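You operate a simulated robot arm through the tools that you are given. There is no shell and no other tool.

You run a simulated two-armed robot. Do the job below in one go: nothing can be reset, and whatever is moved stays where it is left.

JOB
Test the emergency stop: hit it, twist it free, reset and restart.

It is judged by the outcome, as a careful person would: the job done as asked, and still so three seconds after it is handed in. It fails if anything else is knocked over, pushed out of place, dropped, spilled or broken.

ROBOT AND FRAMES
Two 7-joint arms with fingered hands on one trunk that stands fixed in place. Base frame: the origin is at the foot of the trunk, x ahead of it, y to its left, z up. Units: m, rad, N and s.
The left shoulder is at [0.07, 0.157, 1.389], the right one opposite. With the tool pointing down near the work surface each hand reaches from about 0.32 to 0.9 m from the base axis, measured 20 degrees to its own side. Payload 5 kg a hand.
The tool frame of a hand sits at the grasp point between the pads (the TCP): z along the fingers, y along the line on which they close. The tips reach 0.031 m beyond it. The gripper opens to 0.156 m; its body begins 0.088 m behind the TCP. The gripper is a hand of 4 fingers: y runs from the thumb to the fingers, the wrist lies at [0, 0, -0.249] in the tool frame.
Orientation is that of the tool frame in the base frame, as a unit quaternion [w, x, y, z]. With the fingers straight down and closing along the base's y, the tool's x points along the base's -x, its y along +y and its z along -z.

CONTROLS
- The arms move only by the tool apply_moves. It takes "left_steps", "right_steps" or both (then of equal length, played together; a hand with none holds still); each is a list of rows, each a list of 2 entries, a list of its own where there are three numbers: the shift along the tool's x, y, z in units of 400 mm (1.0 is 400 mm), then the turn, a rotation vector about the tool's x, y, z in units of 60 degrees (1.0 is 60 degrees). In form: [[[x, y, z], [rx, ry, rz]], ...]. A call has 1 to 20 rows; each row is the pose to reach, as a shift and turn from the pose commanded when the call began, along the tool's axes at that moment. A call with a number of a shift or a turn outside -1 to 1 is refused whole. Each row takes 0.2 s and may step no farther than 0.05 m and 0.15 rad from the row before; otherwise, the whole call is refused. A pose out of reach is approached as far as the arm can. The call stops where the force on the tool passes 80 N (or 10 N more than at its start, if that is more) or the arm is blocked; 0.2 s more then pass. In this call time passes only in rows, and 0.2 s behind the last. It gives the time, the measured TCP pose, the force on the tool (base axes), the opening and the grip force at its end, in the units of the frame above (readings bear some noise), with the torque about the TCP (base axes, N m) and any sound that the robot's microphone picked up, and new pictures: "views" is both (left out), scene, wrist or none (wrist: the cameras of the hands that moved).
- Cameras (640 x 400 px; columns grow to the right, rows downward): "scene" is now at [0.138, 0.0311, 1.6365]; the picture's right is [0.34, -0.94, 0.00], its down [-0.39, -0.14, -0.91] and it looks along [0.86, 0.31, -0.41] (base axes); focal length 335 px, centre (320, 200). "left" rides on the left gripper at [-0.072, 0.002, -0.111] in its tool frame; the picture's right is [-0.02, -1.00, 0.00], its down [0.84, -0.02, -0.54] and it looks along [0.54, -0.01, 0.84] (tool axes); focal length 234 px, centre (320, 200). "right" rides on the right gripper at [0.072, 0.002, -0.111] in its tool frame; the picture's right is [-0.02, 1.00, 0.00], its down [-0.84, -0.02, -0.54] and it looks along [-0.54, -0.01, 0.84] (tool axes); focal length 234 px, centre (320, 200). There is no depth. A picture from a camera that has moved, and an enlarged one, comes with that camera's place and axes in the base frame and with its lens.
- move_column(by): slides the trunk up (or, below 0, down) by that many m; the arms and the scene camera ride with it, the base frame stays. It gives what a move gives, with no picture.
- curl_fingers(finger1, finger2, finger3, thumb_bend, hand): sets how far each is bent, from 0 (flat) to 100 (curled in); at 30 the hand is open as for a grip, at 70 the pads meet at the TCP. One left out holds its place. A second passes; each finger stops where it meets its share of the squeeze, and holds until it gets a number again. It is the only way to open and close the hand. It gives what a move gives, with no picture; readings hold the bend of each and the force on the fingers (four entries, about 0 where the hand has none), thumb and palm.
- aim_head(pan, tilt): turns the head with the scene camera to pan (to the left, within 1.501 rad either way) and tilt (down, from -0.506 to 1.204), counted from straight ahead of the robot. It gives what a move gives, and a new picture of the scene camera.
- zoom(camera, box): a new picture of the part [left, top, right, bottom] of that camera's present view, enlarged. The clock stands still meanwhile.
- sign_off(): hands the job in; it is judged then, once.

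Places have to be worked out from the pictures, the camera data and where the tool is seen. Open the grippers and draw the arms clear of the work before you hand the job in, unless the task says otherwise.

The tools are called as name(argument=value, ...) on one line, values as JSON. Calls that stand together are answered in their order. apply_moves: Moves the arms, as the interface text tells. Its arguments: {"type":"object","properties":{"left_steps":{"type":"array","items":{"type":"array"}},"right_steps":{"type":"array","items":{"type":"array"}},"views":{"type":"string","enum":["both","scene","wrist","none"]}},"required":[]} The other tools are called the same way: move_column (by) moves the trunk up or down; curl_fingers (finger1, finger2, finger3, thumb_bend, hand) moves the fingers one by one; aim_head (pan, tilt) turns the head that bears the scene camera; zoom (camera, box) takes an enlarged picture of a part of a camera's view; sign_off () hands the job in.

At the start:

```text
time: 0.0
left_position: [0.5362, 0.5479, 1.4747]
left_tool_rot: [0.0, 0.0, 1.0, 0.0]
left_force: [0.0, 0.2, 0.1]
left_torque: [-0.02, 0.0, 0.02]
left_width: 0.1557
left_grip_force: 0.0
left_shape: jaw
left_bend: [30.0, 30.0, 30.0, 30.0]
left_finger forces: [0.0, 0.0, 0.0, 0.0, 0.1, 0.1]
right_position: [0.6748, 0.0887, 1.3698]
right_tool_rot: [0.0, 0.001, 1.0, 0.0]
right_force: [0.2, -0.7, 0.1]
right_torque: [0.01, 0.01, 0.02]
right_width: 0.1561
right_grip_force: 0.0
right_shape: jaw
right_bend: [30.0, 30.0, 30.0, 30.0]
right_finger forces: [0.0, 0.0, 0.0, 0.0, 0.1, 0.0]
trunk travel left (down, up): [-0.775, 0.165]
head pan, tilt (commanded): [0.344, 0.424]
```

scene: 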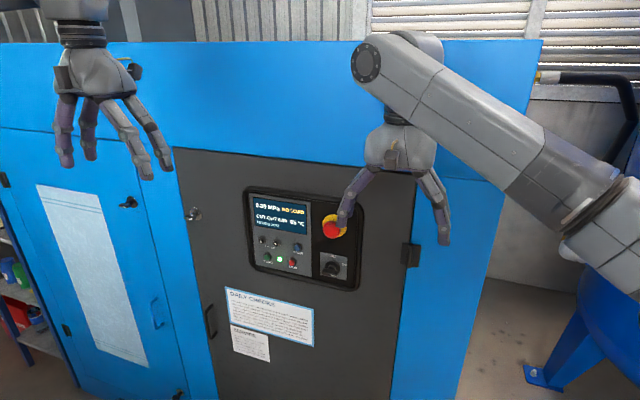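
right: 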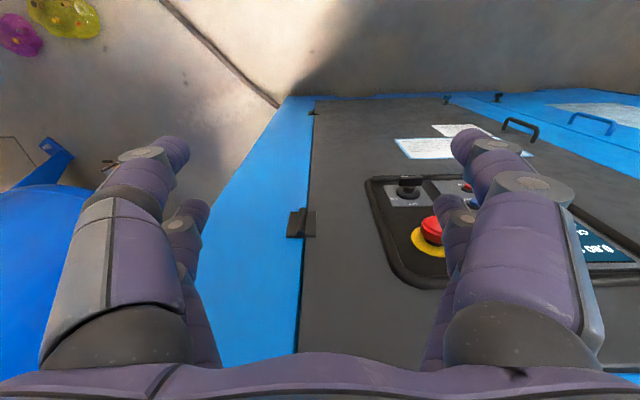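
left: 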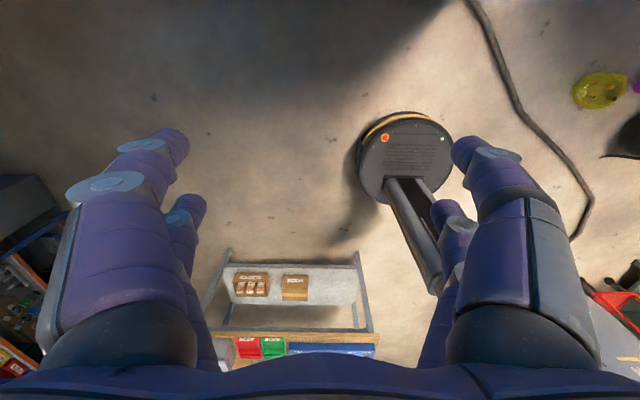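

I see a compressor panel with a display, buttons and a red mushroom e-stop. I'll zoom in on the panel and its notices to read them first.

zoom(camera="scene", box=[235, 180, 375, 295])

zoom(camera="scene", box=[215, 280, 325, 365])

```text
3.48 times, centred on (305, 238) of scene
camera zoom: at [0.138, 0.0311, 1.6365], right [0.34, -0.94, 0.0], down [-0.39, -0.14, -0.91], along [0.86, 0.31, -0.41], focal length 1164 px, centre (372, 70)
```

zoom: 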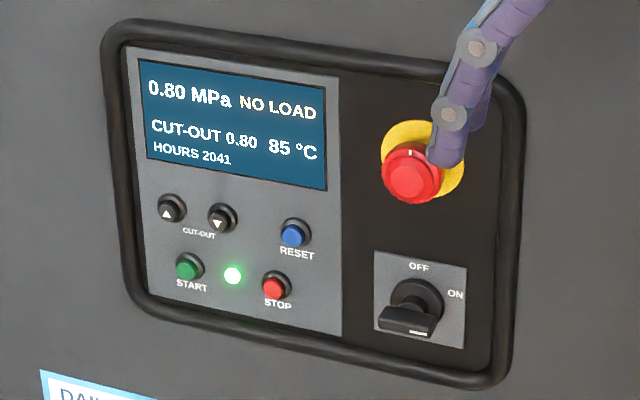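

```text
4.71 times, centred on (270, 322) of scene
camera zoom: at [0.138, 0.0311, 1.6365], right [0.34, -0.94, 0.0], down [-0.39, -0.14, -0.91], along [0.86, 0.31, -0.41], focal length 1574 px, centre (555, -376)
```

zoom: 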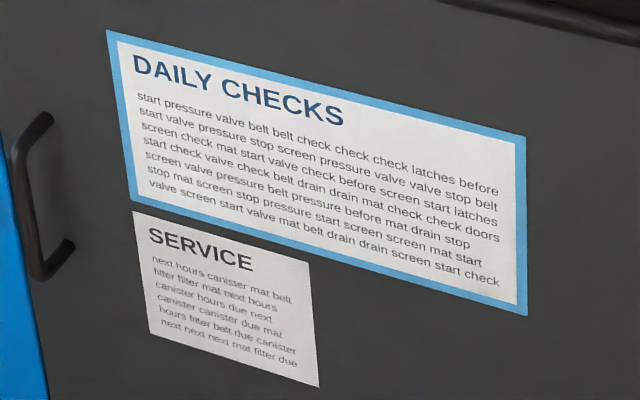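

The panel shows a running compressor: e-stop at about [0.816, 0.243, 1.235], a blue RESET, and a green START. Next I'll look closely at the hand's finger layout from several views.

zoom(camera="scene", box=[30, 0, 200, 190])

zoom(camera="scene", box=[320, 110, 480, 260])

zoom(camera="right", box=[340, 90, 640, 300])

```text
2.11 times, centred on (115, 95) of scene
camera zoom: at [0.138, 0.0311, 1.6365], right [0.34, -0.94, 0.0], down [-0.39, -0.14, -0.91], along [0.86, 0.31, -0.41], focal length 704 px, centre (752, 421)
```

zoom: 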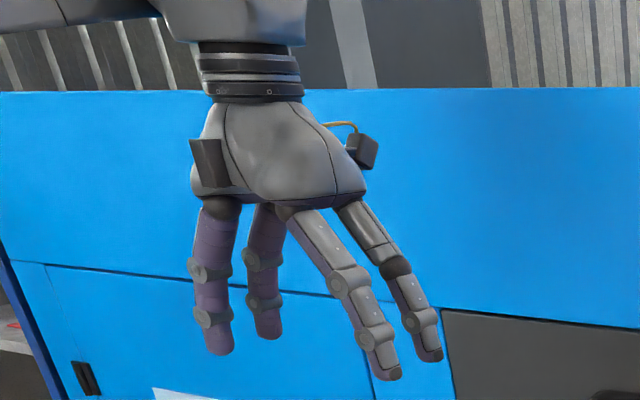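

```text
2.67 times, centred on (400, 185) of scene
camera zoom: at [0.138, 0.0311, 1.6365], right [0.34, -0.94, 0.0], down [-0.39, -0.14, -0.91], along [0.86, 0.31, -0.41], focal length 892 px, centre (107, 240)
```

zoom: 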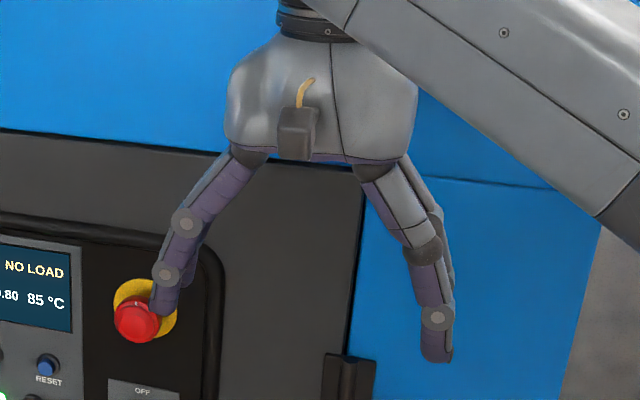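

```text
1.90 times, centred on (490, 195) of right
camera zoom: at [0.6018, 0.0896, 1.4803], right [0.03, 1.0, 0.0], down [0.84, -0.02, 0.54], along [0.54, -0.01, -0.84], focal length 446 px, centre (-4, 210)
```

zoom: 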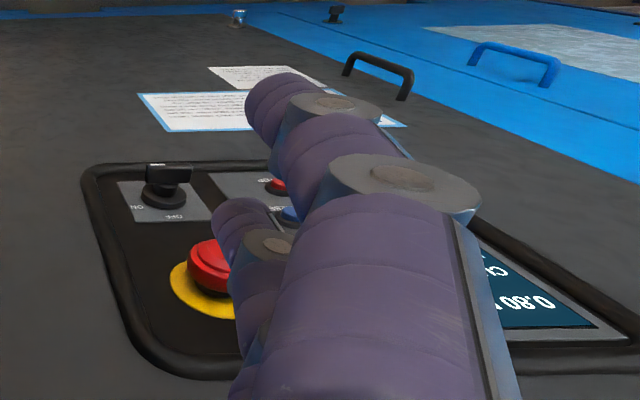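

The right hand blocks the scene view of the e-stop, so I'll back the right arm away, to the right and toward the robot. The left arm will do the panel work, starting with a first part of turning its tool forward.

apply_moves(right_steps=[[[0.05, -0.09, 0], [0, 0, 0]], [[0.1, -0.18, 0], [0, 0, 0]], [[0.15, -0.27, 0], [0, 0, 0]], [[0.2, -0.36, 0], [0, 0, 0]], [[0.25, -0.45, 0], [0, 0, 0]], [[0.3, -0.54, 0], [0, 0, 0]], [[0.35, -0.63, 0], [0, 0, 0]], [[0.4, -0.7, 0], [0, 0, 0]]], left_steps=[[[0.04, -0.05, 0], [0, -0.125, 0]], [[0.08, -0.1, 0], [0, -0.25, 0]], [[0.12, -0.15, 0], [0, -0.375, 0]], [[0.16, -0.2, 0], [0, -0.5, 0]], [[0.2, -0.25, 0], [0, -0.625, 0]], [[0.24, -0.3, 0], [0, -0.75, 0]], [[0.28, -0.35, 0], [0, -0.875, 0]], [[0.3, -0.4, 0], [0, -1.0, 0]]], views="both")

```text
time: 1.8
left_position: [0.4113, 0.3805, 1.4752]
left_tool_rot: [0.502, 0.001, 0.865, 0.001]
left_force: [-0.2, -1.1, -0.1]
left_torque: [0.06, 0.0, 0.04]
left_width: 0.1556
left_grip_force: 0.2
left_shape: jaw
left_bend: [30.0, 30.0, 30.0, 30.0]
left_finger forces: [0.1, 0.1, 0.0, 0.0, 0.1, 0.1]
right_position: [0.5094, -0.1973, 1.3689]
right_tool_rot: [0.001, 0.001, 1.0, 0.002]
right_force: [-0.7, -0.1, 0.4]
right_torque: [0.07, -0.04, -0.02]
right_width: 0.1558
right_grip_force: 0.1
right_shape: jaw
right_bend: [30.0, 30.0, 30.0, 30.0]
right_finger forces: [0.1, 0.0, 0.0, 0.1, 0.0, 0.0]
trunk travel left (down, up): [-0.775, 0.165]
head pan, tilt (commanded): [0.344, 0.424]
camera scene: at [0.1343, 0.0268, 1.637], right [0.34, -0.94, 0.0], down [-0.39, -0.14, -0.91], along [0.86, 0.31, -0.41], focal length 335 px, centre (320, 200)
camera right: at [0.4354, -0.195, 1.4804], right [0.03, 1.0, 0.0], down [0.84, -0.02, 0.55], along [0.55, -0.01, -0.84], focal length 234 px, centre (320, 200)
camera left: at [0.3509, 0.3811, 1.5911], right [0.01, -1.0, 0.02], down [-0.89, -0.02, -0.46], along [0.46, -0.01, -0.89], focal length 234 px, centre (320, 200)
```

scene: 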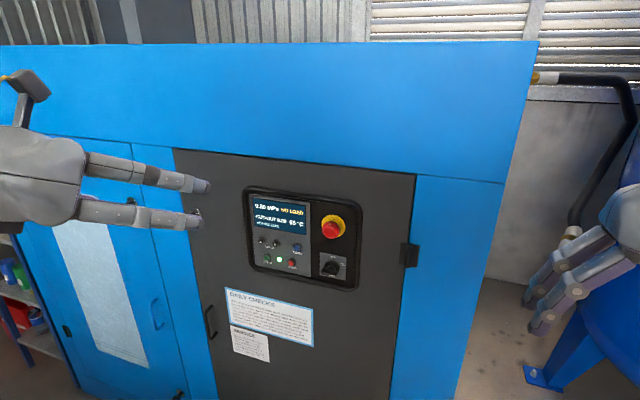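
right: 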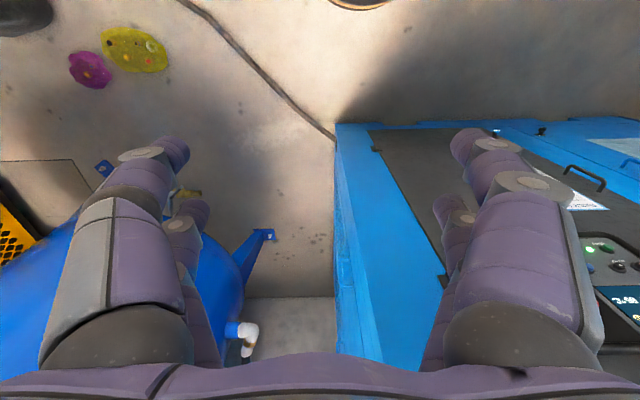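
left: 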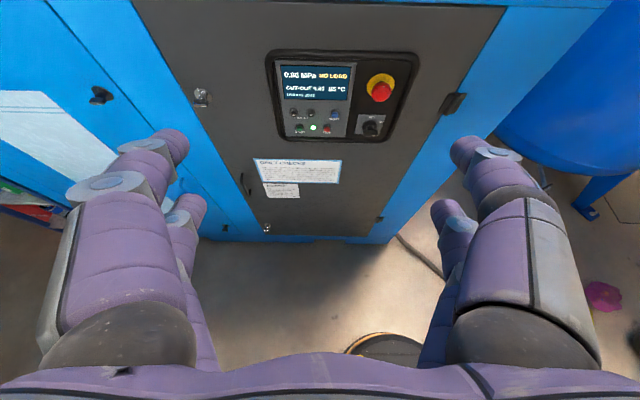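

Both views put the e-stop cap near [0.813, 0.243, 1.238], with the panel facing the robot (-x). I'll finish turning the left tool to point forward and bring it in front of the panel, still well short of it.

apply_moves(left_steps=[[[0.019, -0.043, 0.077], [0, -0.0625, 0]], [[0.037, -0.086, 0.154], [0, -0.125, 0]], [[0.056, -0.129, 0.231], [0, -0.1875, 0]], [[0.0745, -0.1725, 0.3085], [0, -0.25, 0]], [[0.093, -0.216, 0.386], [0, -0.3125, 0]], [[0.112, -0.259, 0.463], [0, -0.375, 0]], [[0.13, -0.302, 0.54], [0, -0.4375, 0]], [[0.149, -0.345, 0.617], [0, -0.5, 0]]], views="both")

```text
time: 3.8
left_position: [0.5811, 0.3812, 1.3001]
left_tool_rot: [0.679, -0.008, 0.73, 0.077]
left_force: [0.6, 0.1, 0.9]
left_torque: [0.0, 0.01, 0.0]
left_width: 0.1558
left_grip_force: 0.1
left_shape: jaw
left_bend: [30.0, 30.0, 30.0, 30.0]
left_finger forces: [0.0, 0.0, 0.0, 0.0, 0.1, 0.0]
left hand out of reach, approached as far as the arm can: row 2, 3, 4, 5, 6, 7, 8
right_position: [0.5082, -0.1942, 1.3693]
right_tool_rot: [0.001, -0.001, 1.0, 0.0]
right_force: [-0.1, -0.3, 0.6]
right_torque: [0.03, -0.07, -0.02]
right_width: 0.1558
right_grip_force: 0.0
right_shape: jaw
right_bend: [30.0, 30.0, 30.0, 30.0]
right_finger forces: [0.0, 0.0, 0.0, 0.0, 0.0, 0.0]
trunk travel left (down, up): [-0.775, 0.165]
head pan, tilt (commanded): [0.344, 0.424]
stopped in row 8 (left hand): the arm was blocked; the commanded pose is now the measured one
camera scene: at [0.1338, 0.0293, 1.637], right [0.34, -0.94, 0.0], down [-0.39, -0.14, -0.91], along [0.86, 0.31, -0.41], focal length 335 px, centre (320, 200)
camera left: at [0.4764, 0.3621, 1.3789], right [0.12, -0.99, -0.08], down [-0.6, -0.01, -0.8], along [0.79, 0.14, -0.6], focal length 234 px, centre (320, 200)
```

scene: 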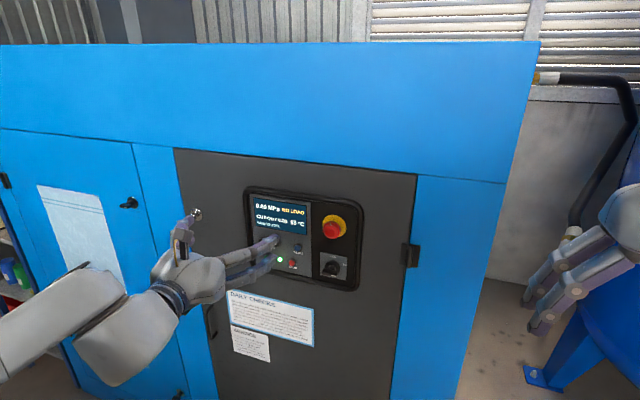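
left: 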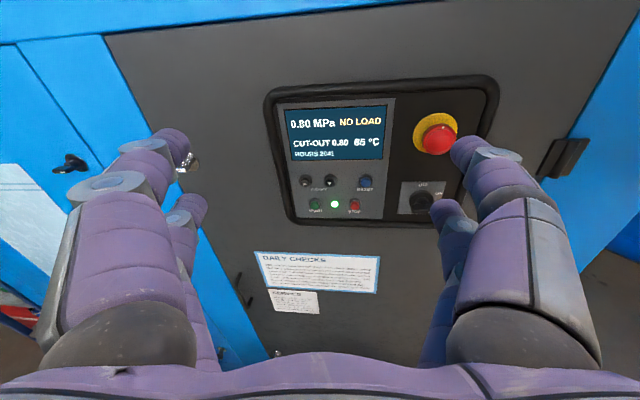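

The left arm was blocked because the wrist is folded too close to its shoulder. Raising the trunk should give the arm more room (hand below shoulder), and nothing is overhead or in contact.

move_column(by=0.16)

```text
time: 5.6
left_position: [0.5851, 0.3823, 1.4596]
left_tool_rot: [0.678, -0.007, 0.731, 0.075]
left_force: [0.0, -0.6, 0.4]
left_torque: [0.0, -0.02, -0.02]
left_width: 0.1558
left_grip_force: 0.1
left_shape: jaw
left_bend: [30.0, 30.0, 30.0, 30.0]
left_finger forces: [0.1, 0.0, 0.1, 0.1, 0.0, 0.0]
right_position: [0.5117, -0.192, 1.5288]
right_tool_rot: [0.0, 0.0, 1.0, 0.0]
right_force: [0.5, 0.2, -0.6]
right_torque: [0.01, 0.0, 0.0]
right_width: 0.1558
right_grip_force: 0.1
right_shape: jaw
right_bend: [30.0, 30.0, 30.0, 30.0]
right_finger forces: [0.0, 0.1, 0.1, 0.1, 0.0, 0.1]
trunk travel left (down, up): [-0.935, 0.005]
head pan, tilt (commanded): [0.344, 0.424]
```

The column rose 0.16 m. Now I'll straighten the left tool to point exactly forward and shift it to about [0.62, 0.25, 1.30] in front of the panel.

apply_moves(left_steps=[[[0.06, -0.063, 0.0125], [0.0185, -0.012, -0.0153]], [[0.12, -0.125, 0.025], [0.037, -0.024, -0.031]], [[0.18, -0.188, 0.0375], [0.0555, -0.036, -0.046]], [[0.24, -0.25, 0.05], [0.074, -0.048, -0.0613]], [[0.3, -0.313, 0.0625], [0.0925, -0.06, -0.0767]], [[0.36, -0.376, 0.075], [0.111, -0.072, -0.092]]], views="both")

```text
time: 7.0
left_position: [0.5475, 0.3304, 1.3728]
left_tool_rot: [0.699, 0.008, 0.715, -0.004]
left_force: [-0.1, 0.4, 0.7]
left_torque: [0.01, 0.03, -0.04]
left_width: 0.156
left_grip_force: 0.0
left_shape: jaw
left_bend: [30.0, 30.0, 30.0, 30.0]
left_finger forces: [0.0, 0.0, 0.0, 0.0, 0.1, 0.1]
left hand out of reach, approached as far as the arm can: row 2, 3, 4, 5, 6
right_position: [0.5119, -0.1922, 1.5286]
right_tool_rot: [0.0, 0.0, 1.0, 0.001]
right_force: [0.8, 0.1, -0.7]
right_torque: [-0.01, 0.01, -0.02]
right_width: 0.1559
right_grip_force: 0.2
right_shape: jaw
right_bend: [30.0, 30.0, 30.0, 30.0]
right_finger forces: [0.0, 0.1, 0.0, 0.0, 0.1, 0.0]
trunk travel left (down, up): [-0.935, 0.005]
head pan, tilt (commanded): [0.344, 0.424]
camera scene: at [0.1375, 0.0313, 1.7965], right [0.34, -0.94, 0.0], down [-0.39, -0.14, -0.91], along [0.86, 0.31, -0.41], focal length 335 px, centre (320, 200)
camera left: at [0.4375, 0.3319, 1.4462], right [-0.02, -1.0, 0.02], down [-0.56, -0.01, -0.83], along [0.83, -0.02, -0.56], focal length 234 px, centre (320, 200)
```

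scene: 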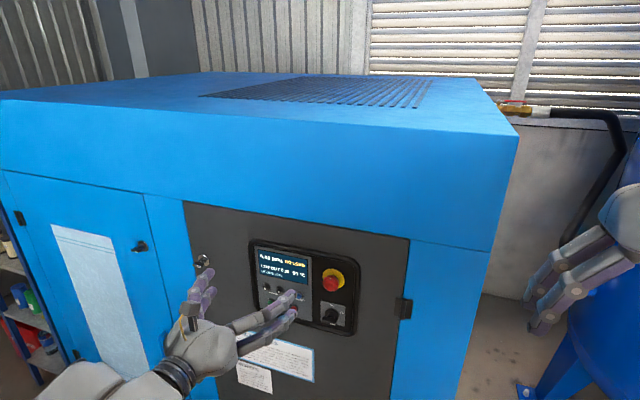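
left: 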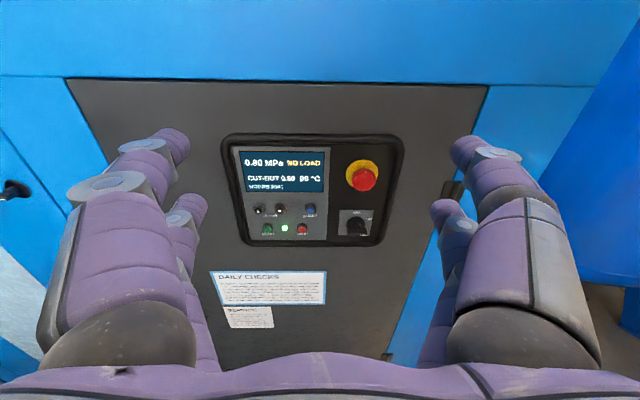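

The arm stays at a joint limit close in, so I'll try reaching farther forward, where it should be less folded. Fingertips would be at x≈0.73 at most, still short of the e-stop cap.

apply_moves(left_steps=[[[0, 0, 0.05], [0, 0, 0]], [[0, 0, 0.1], [0, 0, 0]], [[0, 0, 0.15], [0, 0, 0]], [[0, 0, 0.2], [0, 0, 0]]], views="scene")

```text
time: 8.0
left_position: [0.5975, 0.3649, 1.3925]
left_tool_rot: [0.707, 0.001, 0.707, 0.0]
left_force: [-0.4, -0.4, -0.4]
left_torque: [0.01, -0.02, -0.01]
left_width: 0.1562
left_grip_force: 0.1
left_shape: jaw
left_bend: [30.0, 30.0, 30.0, 30.0]
left_finger forces: [0.0, 0.0, 0.1, 0.1, 0.1, 0.0]
left hand out of reach, approached as far as the arm can: row 1, 2, 3, 4
right_position: [0.5113, -0.1928, 1.5285]
right_tool_rot: [0.0, -0.001, 1.0, -0.001]
right_force: [0.4, 0.7, 0.0]
right_torque: [0.01, 0.0, -0.01]
right_width: 0.1559
right_grip_force: 0.0
right_shape: jaw
right_bend: [30.0, 30.0, 30.0, 30.0]
right_finger forces: [0.0, 0.1, 0.0, 0.1, 0.1, 0.0]
trunk travel left (down, up): [-0.935, 0.005]
head pan, tilt (commanded): [0.344, 0.424]
camera scene: at [0.1384, 0.0308, 1.7964], right [0.34, -0.94, 0.0], down [-0.39, -0.14, -0.91], along [0.86, 0.31, -0.41], focal length 335 px, centre (320, 200)
```

scene: 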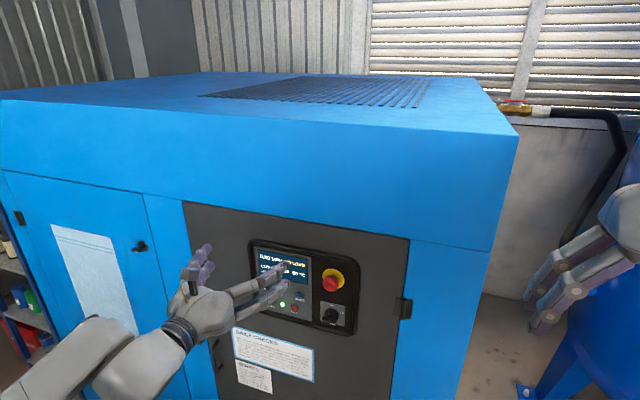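

The tool orientation is now right, but position stops at [0.60, 0.365, 1.39]. I'll turn the head to see how the left arm's elbow and wrist are configured.

aim_head(pan=0.9, tilt=0.75)

```text
time: 9.0
left_position: [0.5961, 0.366, 1.3929]
left_tool_rot: [0.707, 0.001, 0.707, 0.001]
left_force: [0.5, -0.5, -0.6]
left_torque: [-0.01, 0.01, 0.0]
left_width: 0.156
left_grip_force: 0.2
left_shape: jaw
left_bend: [30.0, 30.0, 30.0, 30.0]
left_finger forces: [0.0, 0.1, 0.0, 0.0, 0.0, 0.0]
right_position: [0.5121, -0.1939, 1.5294]
right_tool_rot: [-0.001, 0.001, 1.0, 0.0]
right_force: [0.1, -0.1, 0.6]
right_torque: [-0.01, -0.02, -0.01]
right_width: 0.156
right_grip_force: 0.0
right_shape: jaw
right_bend: [30.0, 30.0, 30.0, 30.0]
right_finger forces: [0.0, 0.0, 0.0, 0.0, 0.0, 0.1]
trunk travel left (down, up): [-0.935, 0.005]
head pan, tilt (commanded): [0.901, 0.75]
camera scene: at [0.1024, 0.0643, 1.7678], right [0.78, -0.62, 0.0], down [-0.42, -0.53, -0.73], along [0.46, 0.57, -0.68], focal length 335 px, centre (320, 200)
```

scene: 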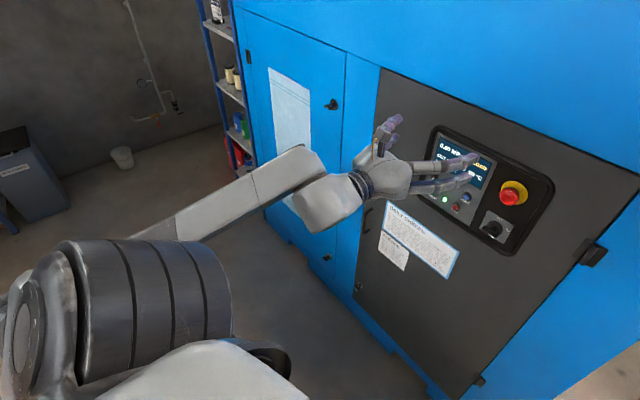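

The elbow is out to the left with the wrist near its limit. I'll probe which pose is commanded by asking for a shift up and left; either interpretation leaves the hand clear of the machine.

apply_moves(left_steps=[[[-0.07, 0.09, 0], [0, 0, 0]], [[-0.14, 0.18, 0], [0, 0, 0]], [[-0.2, 0.29, 0], [0, 0, 0]]], views="scene")

```text
refused: row 3 steps farther than a row can; nothing moved
```

Row 3 was slightly too long a step; I'll split it finer.

apply_moves(left_steps=[[[-0.05, 0.07, 0], [0, 0, 0]], [[-0.1, 0.14, 0], [0, 0, 0]], [[-0.15, 0.21, 0], [0, 0, 0]], [[-0.2, 0.29, 0], [0, 0, 0]]], views="scene")

```text
time: 10.0
left_position: [0.5957, 0.4811, 1.4725]
left_tool_rot: [0.708, -0.001, 0.706, 0.0]
left_force: [-0.1, -0.4, -0.3]
left_torque: [-0.01, 0.01, -0.03]
left_width: 0.156
left_grip_force: 0.1
left_shape: jaw
left_bend: [30.0, 30.0, 30.0, 30.0]
left_finger forces: [0.1, 0.0, 0.1, 0.1, 0.0, 0.0]
right_position: [0.5117, -0.192, 1.5292]
right_tool_rot: [0.0, 0.002, 1.0, -0.001]
right_force: [0.3, 0.0, -0.2]
right_torque: [-0.01, 0.0, -0.01]
right_width: 0.1559
right_grip_force: 0.0
right_shape: jaw
right_bend: [30.0, 30.0, 30.0, 30.0]
right_finger forces: [0.0, 0.0, 0.1, 0.0, 0.1, 0.0]
trunk travel left (down, up): [-0.935, 0.005]
head pan, tilt (commanded): [0.901, 0.75]
camera scene: at [0.1022, 0.0653, 1.7676], right [0.78, -0.62, 0.0], down [-0.42, -0.53, -0.73], along [0.45, 0.57, -0.68], focal length 335 px, centre (320, 200)
```

scene: 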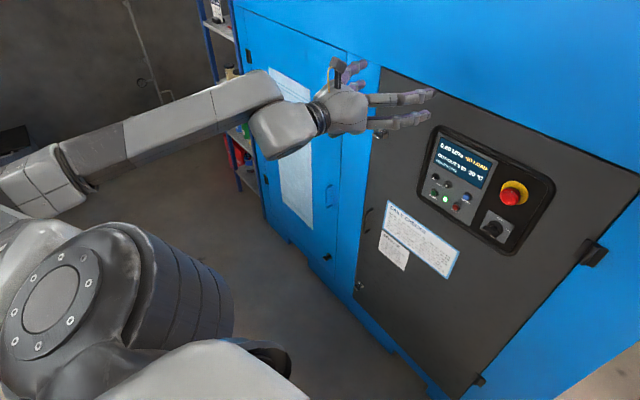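

That move was reached exactly, so the command resyncs to the measured pose after a limit. I'll now try going forward first, then right, so the forearm extends more.

apply_moves(left_steps=[[[0, 0, 0.1], [0, 0, 0]], [[0, 0, 0.2], [0, 0, 0]], [[0, 0, 0.27], [0, 0, 0]], [[0.06, -0.07, 0.27], [0, 0, 0]], [[0.12, -0.14, 0.27], [0, 0, 0]], [[0.18, -0.21, 0.27], [0, 0, 0]], [[0.22, -0.29, 0.27], [0, 0, 0]]], views="scene")

```text
time: 11.6
left_position: [0.6632, 0.415, 1.4254]
left_tool_rot: [0.707, 0.001, 0.707, 0.0]
left_force: [0.9, 0.7, -0.3]
left_torque: [0.0, 0.0, 0.0]
left_width: 0.1559
left_grip_force: 0.1
left_shape: jaw
left_bend: [30.0, 30.0, 30.0, 30.0]
left_finger forces: [0.0, 0.1, 0.0, 0.0, 0.0, 0.1]
left hand out of reach, approached as far as the arm can: row 5, 6, 7
right_position: [0.5123, -0.1939, 1.5292]
right_tool_rot: [-0.001, 0.0, 1.0, 0.0]
right_force: [0.8, 0.0, 0.6]
right_torque: [0.02, 0.01, 0.02]
right_width: 0.1558
right_grip_force: 0.0
right_shape: jaw
right_bend: [30.0, 30.0, 30.0, 30.0]
right_finger forces: [0.0, 0.0, 0.0, 0.0, 0.0, 0.0]
trunk travel left (down, up): [-0.935, 0.005]
head pan, tilt (commanded): [0.901, 0.75]
camera scene: at [0.1019, 0.0643, 1.7678], right [0.78, -0.62, 0.0], down [-0.42, -0.53, -0.73], along [0.45, 0.57, -0.68], focal length 335 px, centre (320, 200)
```

scene: 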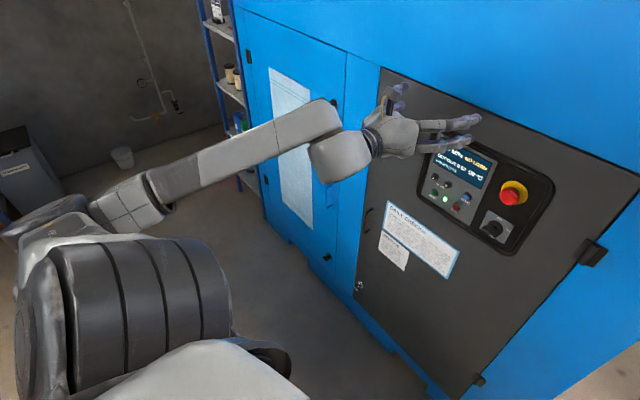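

The hand is now in line with the forearm, so the wrist looks straightened to its limit. If the shoulder sits lower, the forearm will slope upward and the wrist will have room, so I'll lower the trunk; both hands are clear of everything below.

move_column(by=-0.4)

aim_head(pan=0.5, tilt=0.2)

```text
time: 15.4
left_position: [0.6636, 0.4151, 1.0259]
left_tool_rot: [0.707, 0.0, 0.707, 0.0]
left_force: [0.0, -0.3, 0.6]
left_torque: [0.0, 0.02, -0.03]
left_width: 0.1562
left_grip_force: 0.0
left_shape: jaw
left_bend: [30.0, 30.0, 30.0, 30.0]
left_finger forces: [0.0, 0.1, 0.0, 0.0, 0.0, 0.0]
right_position: [0.5115, -0.1922, 1.1288]
right_tool_rot: [0.0, -0.001, 1.0, 0.0]
right_force: [-0.9, 0.1, -0.6]
right_torque: [0.02, -0.01, -0.01]
right_width: 0.1558
right_grip_force: 0.2
right_shape: jaw
right_bend: [30.0, 30.0, 30.0, 30.0]
right_finger forces: [0.0, 0.0, 0.0, 0.0, 0.1, 0.0]
trunk travel left (down, up): [-0.535, 0.405]
head pan, tilt (commanded): [0.901, 0.75]
```

```text
time: 16.4
left_position: [0.6638, 0.4157, 1.0254]
left_tool_rot: [0.708, 0.001, 0.707, -0.001]
left_force: [0.2, 0.0, -0.5]
left_torque: [-0.01, -0.03, -0.01]
left_width: 0.1559
left_grip_force: 0.1
left_shape: jaw
left_bend: [30.0, 30.0, 30.0, 30.0]
left_finger forces: [0.1, 0.0, 0.0, 0.1, 0.0, 0.0]
right_position: [0.5109, -0.1928, 1.1295]
right_tool_rot: [0.001, -0.001, 1.0, 0.0]
right_force: [0.7, 0.6, 0.2]
right_torque: [0.01, 0.02, 0.03]
right_width: 0.1561
right_grip_force: 0.1
right_shape: jaw
right_bend: [30.0, 30.0, 30.0, 30.0]
right_finger forces: [0.1, 0.0, 0.0, 0.1, 0.0, 0.0]
trunk travel left (down, up): [-0.535, 0.405]
head pan, tilt (commanded): [0.499, 0.201]
camera scene: at [0.1328, 0.0443, 1.4173], right [0.48, -0.88, 0.0], down [-0.18, -0.1, -0.98], along [0.86, 0.47, -0.2], focal length 335 px, centre (320, 200)
```

scene: 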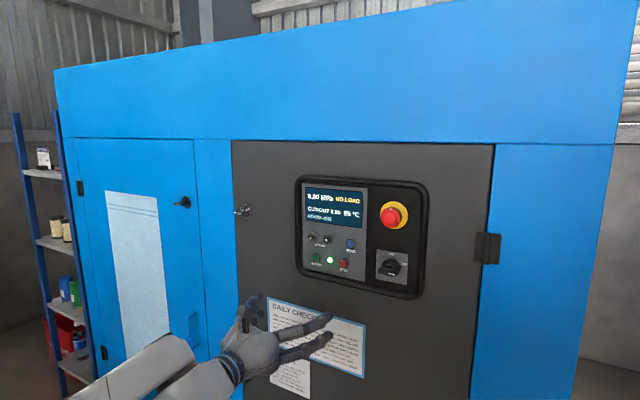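

Good clear view of the panel. Now raise the left hand to about panel height and then slide right, keeping fingertips at x≈0.70.

apply_moves(left_steps=[[[-0.1, 0, 0], [0, 0, 0]], [[-0.2, 0, 0], [0, 0, 0]], [[-0.3, 0, 0], [0, 0, 0]], [[-0.4, 0, 0], [0, 0, 0]], [[-0.5, 0, 0], [0, 0, 0]], [[-0.6, 0, 0], [0, 0, 0]], [[-0.6, -0.1, 0], [0, 0, 0]], [[-0.6, -0.2, 0], [0, 0, 0]], [[-0.6, -0.3, 0], [0, 0, 0]], [[-0.6, -0.41, 0], [0, 0, 0]]], views="both")

```text
time: 18.6
left_position: [0.6673, 0.2524, 1.2621]
left_tool_rot: [0.707, 0.0, 0.707, 0.0]
left_force: [0.3, 0.5, 0.4]
left_torque: [-0.01, -0.03, 0.03]
left_width: 0.1562
left_grip_force: 0.0
left_shape: jaw
left_bend: [30.0, 30.0, 30.0, 30.0]
left_finger forces: [0.2, 0.1, 0.0, 0.0, 0.0, 0.0]
right_position: [0.5138, -0.1929, 1.1278]
right_tool_rot: [-0.002, 0.001, 1.0, 0.001]
right_force: [0.1, -0.9, -0.2]
right_torque: [0.03, 0.02, 0.0]
right_width: 0.156
right_grip_force: 0.1
right_shape: jaw
right_bend: [30.0, 30.0, 30.0, 30.0]
right_finger forces: [0.1, 0.0, 0.0, 0.1, 0.1, 0.1]
trunk travel left (down, up): [-0.535, 0.405]
head pan, tilt (commanded): [0.499, 0.201]
camera scene: at [0.1346, 0.0425, 1.4172], right [0.48, -0.88, 0.0], down [-0.18, -0.09, -0.98], along [0.86, 0.47, -0.2], focal length 335 px, centre (320, 200)
camera left: at [0.5568, 0.2534, 1.3336], right [0.0, -1.0, 0.02], down [-0.55, -0.02, -0.84], along [0.84, -0.01, -0.55], focal length 234 px, centre (320, 200)
```

scene: 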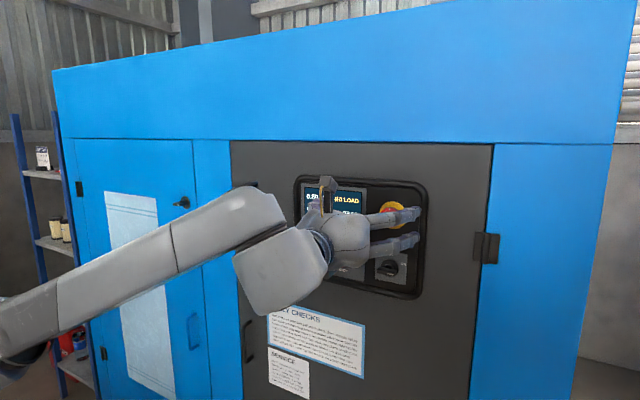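
left: 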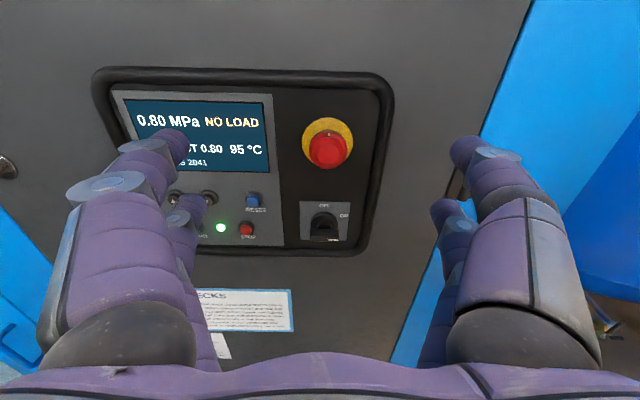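

Now the left hand reaches in front of the e-stop with the right orientation. I'll learn the finger layout by curling the thumb fully and finger1 to see which is which (fingertips are ~0.1 m short of the panel).

curl_fingers(hand="left", thumb_bend=70)

zoom(camera="left", box=[0, 0, 640, 400])

curl_fingers(hand="left", finger1=70)

zoom(camera="left", box=[0, 0, 640, 400])

curl_fingers(hand="left", finger2=70)

zoom(camera="left", box=[0, 0, 640, 400])

curl_fingers(hand="left", finger3=70)

zoom(camera="left", box=[0, 0, 640, 400])

```text
time: 19.6
left_position: [0.6667, 0.2531, 1.2641]
left_tool_rot: [0.707, 0.001, 0.707, -0.001]
left_force: [0.0, -0.1, -0.1]
left_torque: [0.0, -0.03, 0.0]
left_width: 0.0822
left_grip_force: 0.1
left_shape: fingers
left_bend: [30.0, 30.0, 30.0, 70.0]
left_finger forces: [0.0, 0.0, 0.0, 0.0, 0.0, 0.0]
right_position: [0.5118, -0.1935, 1.1281]
right_tool_rot: [0.0, -0.001, 1.0, 0.0]
right_force: [-0.5, 0.4, -0.5]
right_torque: [-0.04, 0.0, 0.0]
right_width: 0.1559
right_grip_force: 0.1
right_shape: jaw
right_bend: [30.0, 30.0, 30.0, 30.0]
right_finger forces: [0.1, 0.0, 0.1, 0.0, 0.1, 0.0]
trunk travel left (down, up): [-0.535, 0.405]
head pan, tilt (commanded): [0.499, 0.201]
```

```text
1.00 times, centred on (320, 200) of left (not enlarged: the box is as wide or as high as the picture)
camera zoom: at [0.5555, 0.2545, 1.3338], right [0.0, -1.0, 0.02], down [-0.55, -0.02, -0.84], along [0.84, -0.01, -0.55], focal length 234 px, centre (320, 200)
```

zoom: 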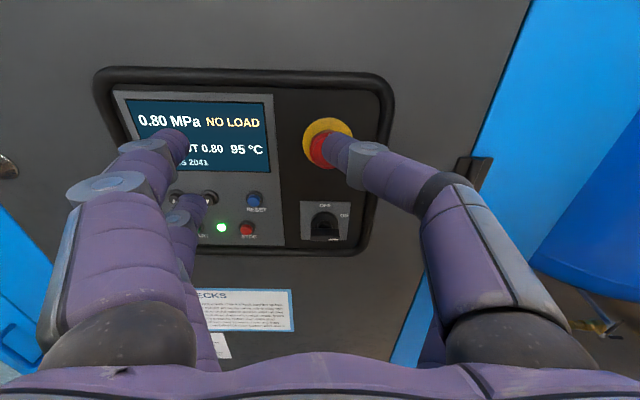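

```text
time: 20.6
left_position: [0.6674, 0.2535, 1.2625]
left_tool_rot: [0.707, 0.0, 0.707, 0.0]
left_force: [0.1, 0.0, 0.7]
left_torque: [0.02, -0.01, 0.0]
left_width: 0.0049
left_grip_force: 0.1
left_shape: fingers
left_bend: [70.0, 30.0, 30.0, 70.0]
left_finger forces: [0.1, 0.0, 0.1, 0.0, 0.0, 0.0]
right_position: [0.5114, -0.1925, 1.1275]
right_tool_rot: [-0.001, 0.0, 1.0, -0.001]
right_force: [0.3, -0.5, 0.0]
right_torque: [0.0, -0.02, 0.01]
right_width: 0.1558
right_grip_force: 0.1
right_shape: jaw
right_bend: [30.0, 30.0, 30.0, 30.0]
right_finger forces: [0.0, 0.1, 0.0, 0.0, 0.1, 0.0]
trunk travel left (down, up): [-0.535, 0.405]
head pan, tilt (commanded): [0.499, 0.201]
```

```text
1.00 times, centred on (320, 200) of left (not enlarged: the box is as wide or as high as the picture)
camera zoom: at [0.5553, 0.2547, 1.3338], right [0.0, -1.0, 0.02], down [-0.55, -0.02, -0.84], along [0.84, -0.01, -0.55], focal length 234 px, centre (320, 200)
```

zoom: 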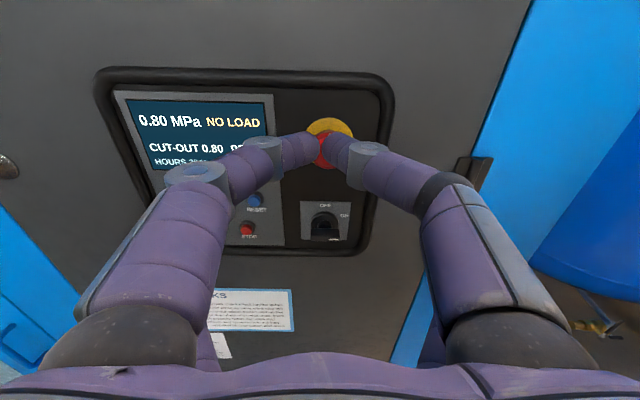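

```text
time: 21.6
left_position: [0.6672, 0.2534, 1.2641]
left_tool_rot: [0.707, 0.001, 0.707, -0.001]
left_force: [-0.6, -0.7, -0.3]
left_torque: [0.02, 0.03, 0.0]
left_width: 0.0046
left_grip_force: 0.0
left_shape: fingers
left_bend: [70.0, 70.0, 30.0, 70.0]
left_finger forces: [0.1, 0.0, 0.0, 0.0, 0.1, 0.0]
right_position: [0.5126, -0.1933, 1.1296]
right_tool_rot: [0.0, 0.0, 1.0, 0.0]
right_force: [0.6, -1.0, 0.3]
right_torque: [-0.03, -0.01, 0.02]
right_width: 0.1562
right_grip_force: 0.0
right_shape: jaw
right_bend: [30.0, 30.0, 30.0, 30.0]
right_finger forces: [0.0, 0.1, 0.0, 0.0, 0.0, 0.0]
trunk travel left (down, up): [-0.535, 0.405]
head pan, tilt (commanded): [0.499, 0.201]
```

```text
1.00 times, centred on (320, 200) of left (not enlarged: the box is as wide or as high as the picture)
camera zoom: at [0.5552, 0.2548, 1.3338], right [0.0, -1.0, 0.02], down [-0.55, -0.02, -0.84], along [0.84, -0.01, -0.55], focal length 234 px, centre (320, 200)
```

zoom: 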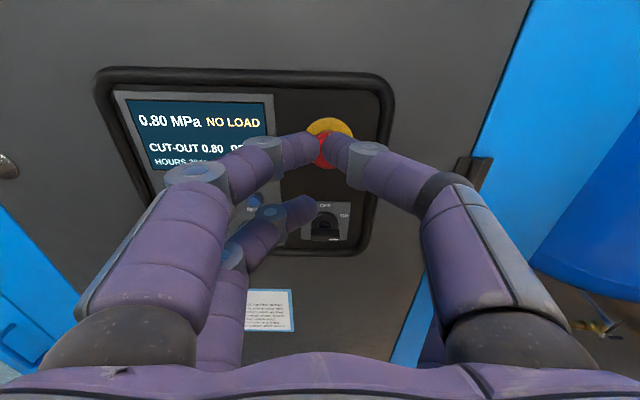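

```text
time: 22.6
left_position: [0.6664, 0.2535, 1.2634]
left_tool_rot: [0.707, 0.0, 0.707, 0.0]
left_force: [0.4, 0.3, -0.5]
left_torque: [-0.02, -0.04, -0.03]
left_width: 0.0045
left_grip_force: 0.1
left_shape: fingers
left_bend: [70.0, 70.0, 70.0, 70.0]
left_finger forces: [0.1, 0.0, 0.0, 0.1, 0.1, 0.0]
right_position: [0.5124, -0.1925, 1.1286]
right_tool_rot: [0.0, 0.0, 1.0, 0.001]
right_force: [-0.2, -0.3, -1.1]
right_torque: [0.01, -0.02, 0.01]
right_width: 0.1559
right_grip_force: 0.0
right_shape: jaw
right_bend: [30.0, 30.0, 30.0, 30.0]
right_finger forces: [0.0, 0.0, 0.1, 0.0, 0.0, 0.0]
trunk travel left (down, up): [-0.535, 0.405]
head pan, tilt (commanded): [0.499, 0.201]
```

```text
1.00 times, centred on (320, 200) of left (not enlarged: the box is as wide or as high as the picture)
camera zoom: at [0.5552, 0.2548, 1.3338], right [0.0, -1.0, 0.02], down [-0.55, -0.02, -0.84], along [0.84, -0.01, -0.55], focal length 234 px, centre (320, 200)
```

zoom: 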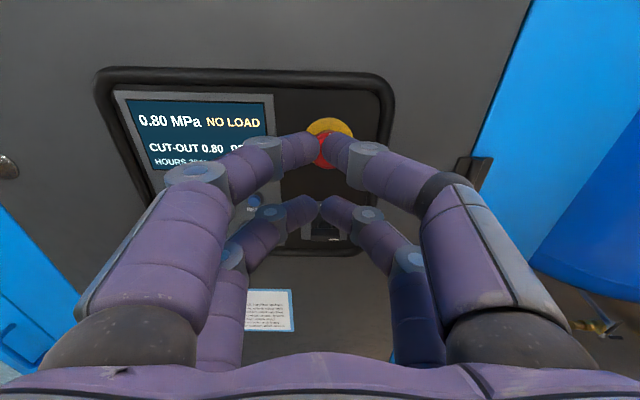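

The layout is clear: finger1 (upper left) opposes the thumb (upper right) and finger2 opposes finger3 below, with pairs about ±25 mm from the TCP. I'll press the e-stop with the pinched upper pair, so I'm lining that pair up with the cap at [~0.81, 0.243, 1.236] and approaching to just short of it.

apply_moves(left_steps=[[[0.065, -0.0125, 0], [0, 0, 0]], [[0.13, -0.025, 0], [0, 0, 0]], [[0.13, -0.025, 0.08], [0, 0, 0]], [[0.13, -0.025, 0.15], [0, 0, 0]], [[0.13, -0.025, 0.19], [0, 0, 0]]], views="both")

```text
time: 23.8
left_position: [0.7392, 0.2428, 1.2123]
left_tool_rot: [0.706, 0.002, 0.708, -0.001]
left_force: [-0.1, -0.5, 0.1]
left_torque: [0.03, 0.0, -0.01]
left_width: 0.0047
left_grip_force: 0.1
left_shape: fingers
left_bend: [70.0, 70.0, 70.0, 70.0]
left_finger forces: [0.0, 0.0, 0.0, 0.0, 0.1, 0.0]
right_position: [0.5122, -0.1928, 1.1304]
right_tool_rot: [0.0, 0.0, 1.0, 0.001]
right_force: [-0.7, 0.1, -0.3]
right_torque: [-0.03, 0.0, 0.01]
right_width: 0.1558
right_grip_force: 0.1
right_shape: jaw
right_bend: [30.0, 30.0, 30.0, 30.0]
right_finger forces: [0.1, 0.1, 0.0, 0.0, 0.0, 0.0]
trunk travel left (down, up): [-0.535, 0.405]
head pan, tilt (commanded): [0.499, 0.201]
camera scene: at [0.1333, 0.0439, 1.4173], right [0.48, -0.88, 0.0], down [-0.18, -0.1, -0.98], along [0.86, 0.47, -0.2], focal length 335 px, centre (320, 200)
camera left: at [0.6277, 0.2438, 1.282], right [0.0, -1.0, 0.02], down [-0.55, -0.02, -0.84], along [0.84, -0.01, -0.55], focal length 234 px, centre (320, 200)
```

scene: 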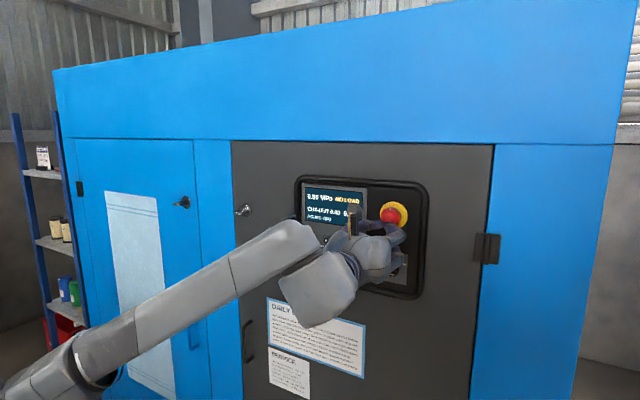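
left: 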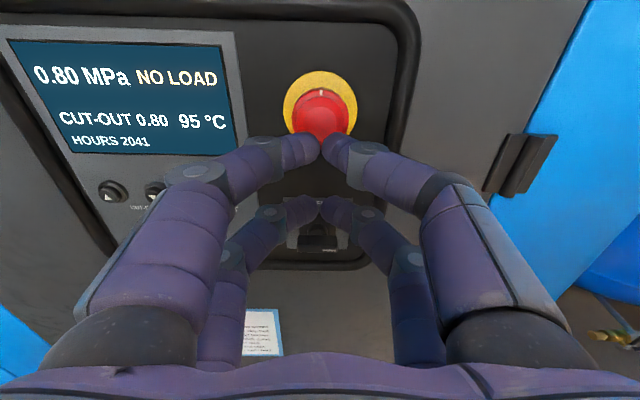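

The fingertips now sit just in front of and in line with the cap. A zoom will check alignment before pushing.

zoom(camera="left", box=[240, 50, 400, 210])

zoom(camera="scene", box=[330, 170, 450, 290])

```text
2.50 times, centred on (320, 130) of left
camera zoom: at [0.6277, 0.2438, 1.282], right [0.0, -1.0, 0.02], down [-0.55, -0.02, -0.84], along [0.84, -0.01, -0.55], focal length 585 px, centre (320, 375)
```

zoom: 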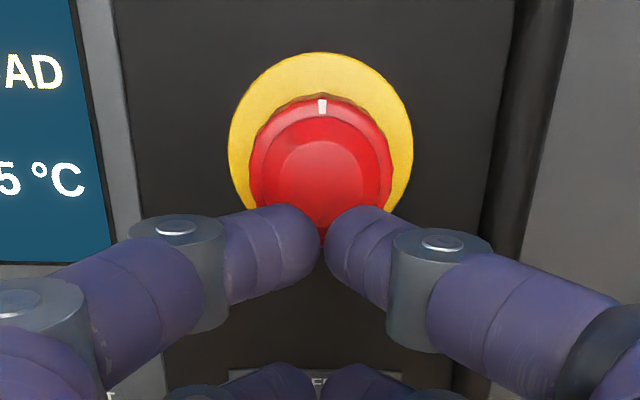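

```text
3.33 times, centred on (390, 230) of scene
camera zoom: at [0.1333, 0.0439, 1.4173], right [0.48, -0.88, 0.0], down [-0.18, -0.1, -0.98], along [0.86, 0.47, -0.2], focal length 1115 px, centre (87, 100)
```

zoom: 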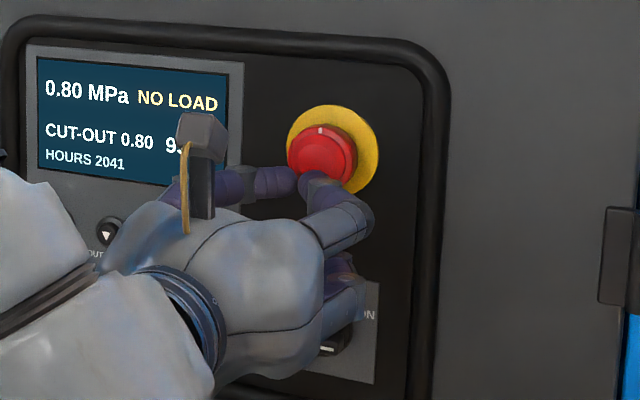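

Tips are centred on the cap with roughly 20 mm to go. I'll push forward in small steps and watch the force; the move stops by itself at 80 N.

apply_moves(left_steps=[[[0, 0, 0.02], [0, 0, 0]], [[0, 0, 0.035], [0, 0, 0]], [[0, 0, 0.045], [0, 0, 0]], [[0, 0, 0.055], [0, 0, 0]], [[0, 0, 0.065], [0, 0, 0]]], views="both")

```text
time: 25.0
left_position: [0.7665, 0.2395, 1.2139]
left_tool_rot: [0.707, 0.0, 0.707, 0.0]
left_force: [-2.4, 0.3, -0.9]
left_torque: [-0.01, -0.02, -0.01]
left_width: 0.0039
left_grip_force: 1.1
left_shape: fingers
left_bend: [70.0, 70.0, 70.0, 70.0]
left_finger forces: [0.9, 0.1, 0.0, 0.0, 1.2, 0.1]
right_position: [0.5105, -0.1932, 1.1292]
right_tool_rot: [0.0, 0.0, 1.0, 0.0]
right_force: [-0.1, -0.4, 0.4]
right_torque: [0.01, 0.0, 0.0]
right_width: 0.1559
right_grip_force: 0.1
right_shape: jaw
right_bend: [30.0, 30.0, 30.0, 30.0]
right_finger forces: [0.1, 0.1, 0.0, 0.0, 0.1, 0.1]
trunk travel left (down, up): [-0.535, 0.405]
head pan, tilt (commanded): [0.499, 0.201]
camera scene: at [0.1323, 0.0443, 1.4174], right [0.48, -0.88, 0.0], down [-0.17, -0.1, -0.98], along [0.86, 0.47, -0.2], focal length 335 px, centre (320, 200)
camera left: at [0.6545, 0.2426, 1.284], right [0.0, -1.0, 0.02], down [-0.54, -0.02, -0.84], along [0.84, -0.01, -0.54], focal length 234 px, centre (320, 200)
```

scene: 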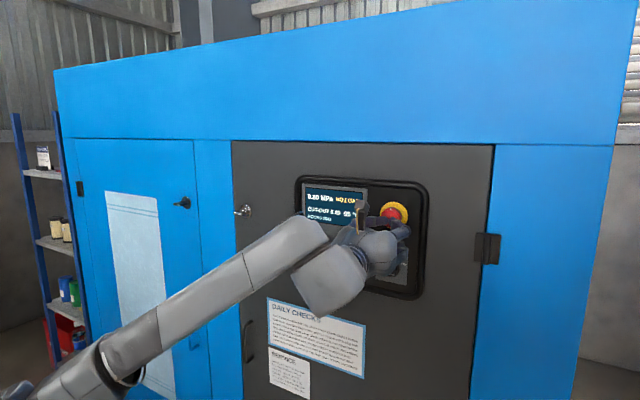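
left: 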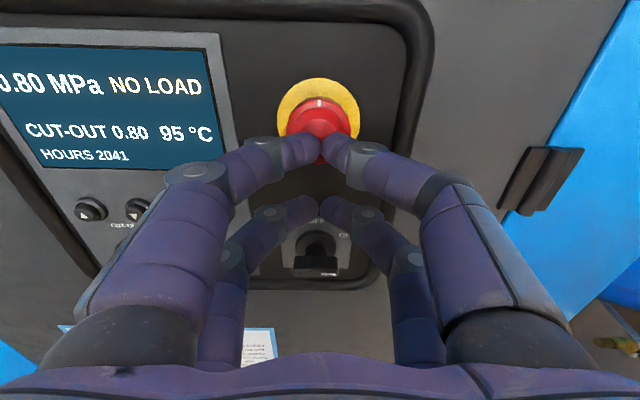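

First light contact (2.4 N) on the cap. Continuing the push in small steps.

apply_moves(left_steps=[[[0, 0, 0.01], [0, 0, 0]], [[0, 0, 0.02], [0, 0, 0]], [[0, 0, 0.03], [0, 0, 0]], [[0, 0, 0.04], [0, 0, 0]]], views="both")

```text
time: 26.0
left_position: [0.7738, 0.241, 1.2178]
left_tool_rot: [0.709, 0.002, 0.705, -0.002]
left_force: [-44.2, -0.1, -8.2]
left_torque: [0.07, -0.76, -0.2]
left_width: 0.0
left_grip_force: 26.4
left_shape: fingers
left_bend: [72.0, 70.0, 70.0, 72.0]
left_finger forces: [21.2, 0.0, 0.1, 0.0, 31.3, 0.1]
right_position: [0.5056, -0.1927, 1.1324]
right_tool_rot: [0.003, -0.001, 1.0, 0.0]
right_force: [0.0, -0.3, 0.0]
right_torque: [0.02, 0.02, 0.01]
right_width: 0.1558
right_grip_force: 0.1
right_shape: jaw
right_bend: [30.0, 30.0, 30.0, 30.0]
right_finger forces: [0.0, 0.0, 0.0, 0.0, 0.0, 0.0]
trunk travel left (down, up): [-0.535, 0.405]
head pan, tilt (commanded): [0.499, 0.201]
heard: click
camera scene: at [0.1249, 0.044, 1.418], right [0.48, -0.88, 0.0], down [-0.17, -0.1, -0.98], along [0.86, 0.47, -0.19], focal length 335 px, centre (320, 200)
camera left: at [0.662, 0.2423, 1.288], right [0.0, -1.0, 0.02], down [-0.54, -0.02, -0.84], along [0.84, -0.02, -0.54], focal length 234 px, centre (320, 200)
```

scene: 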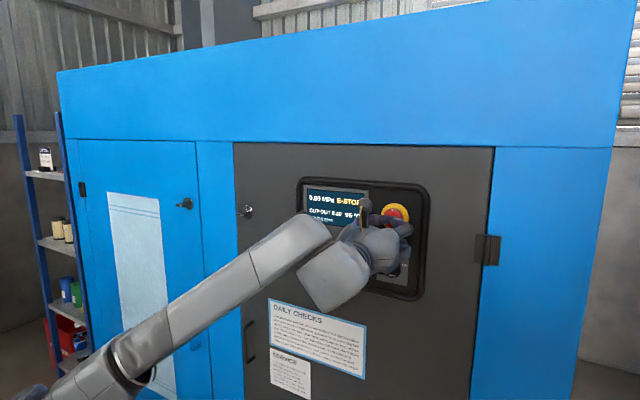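
left: 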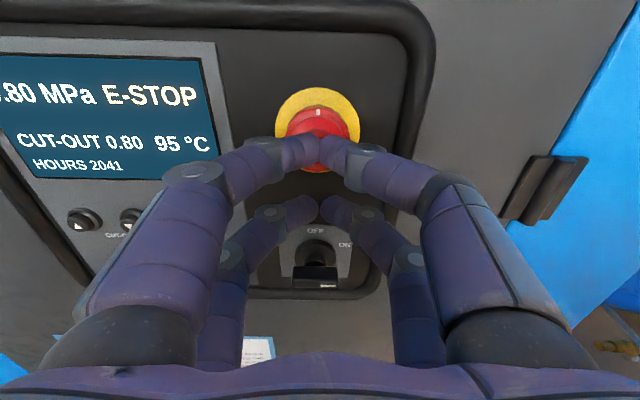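

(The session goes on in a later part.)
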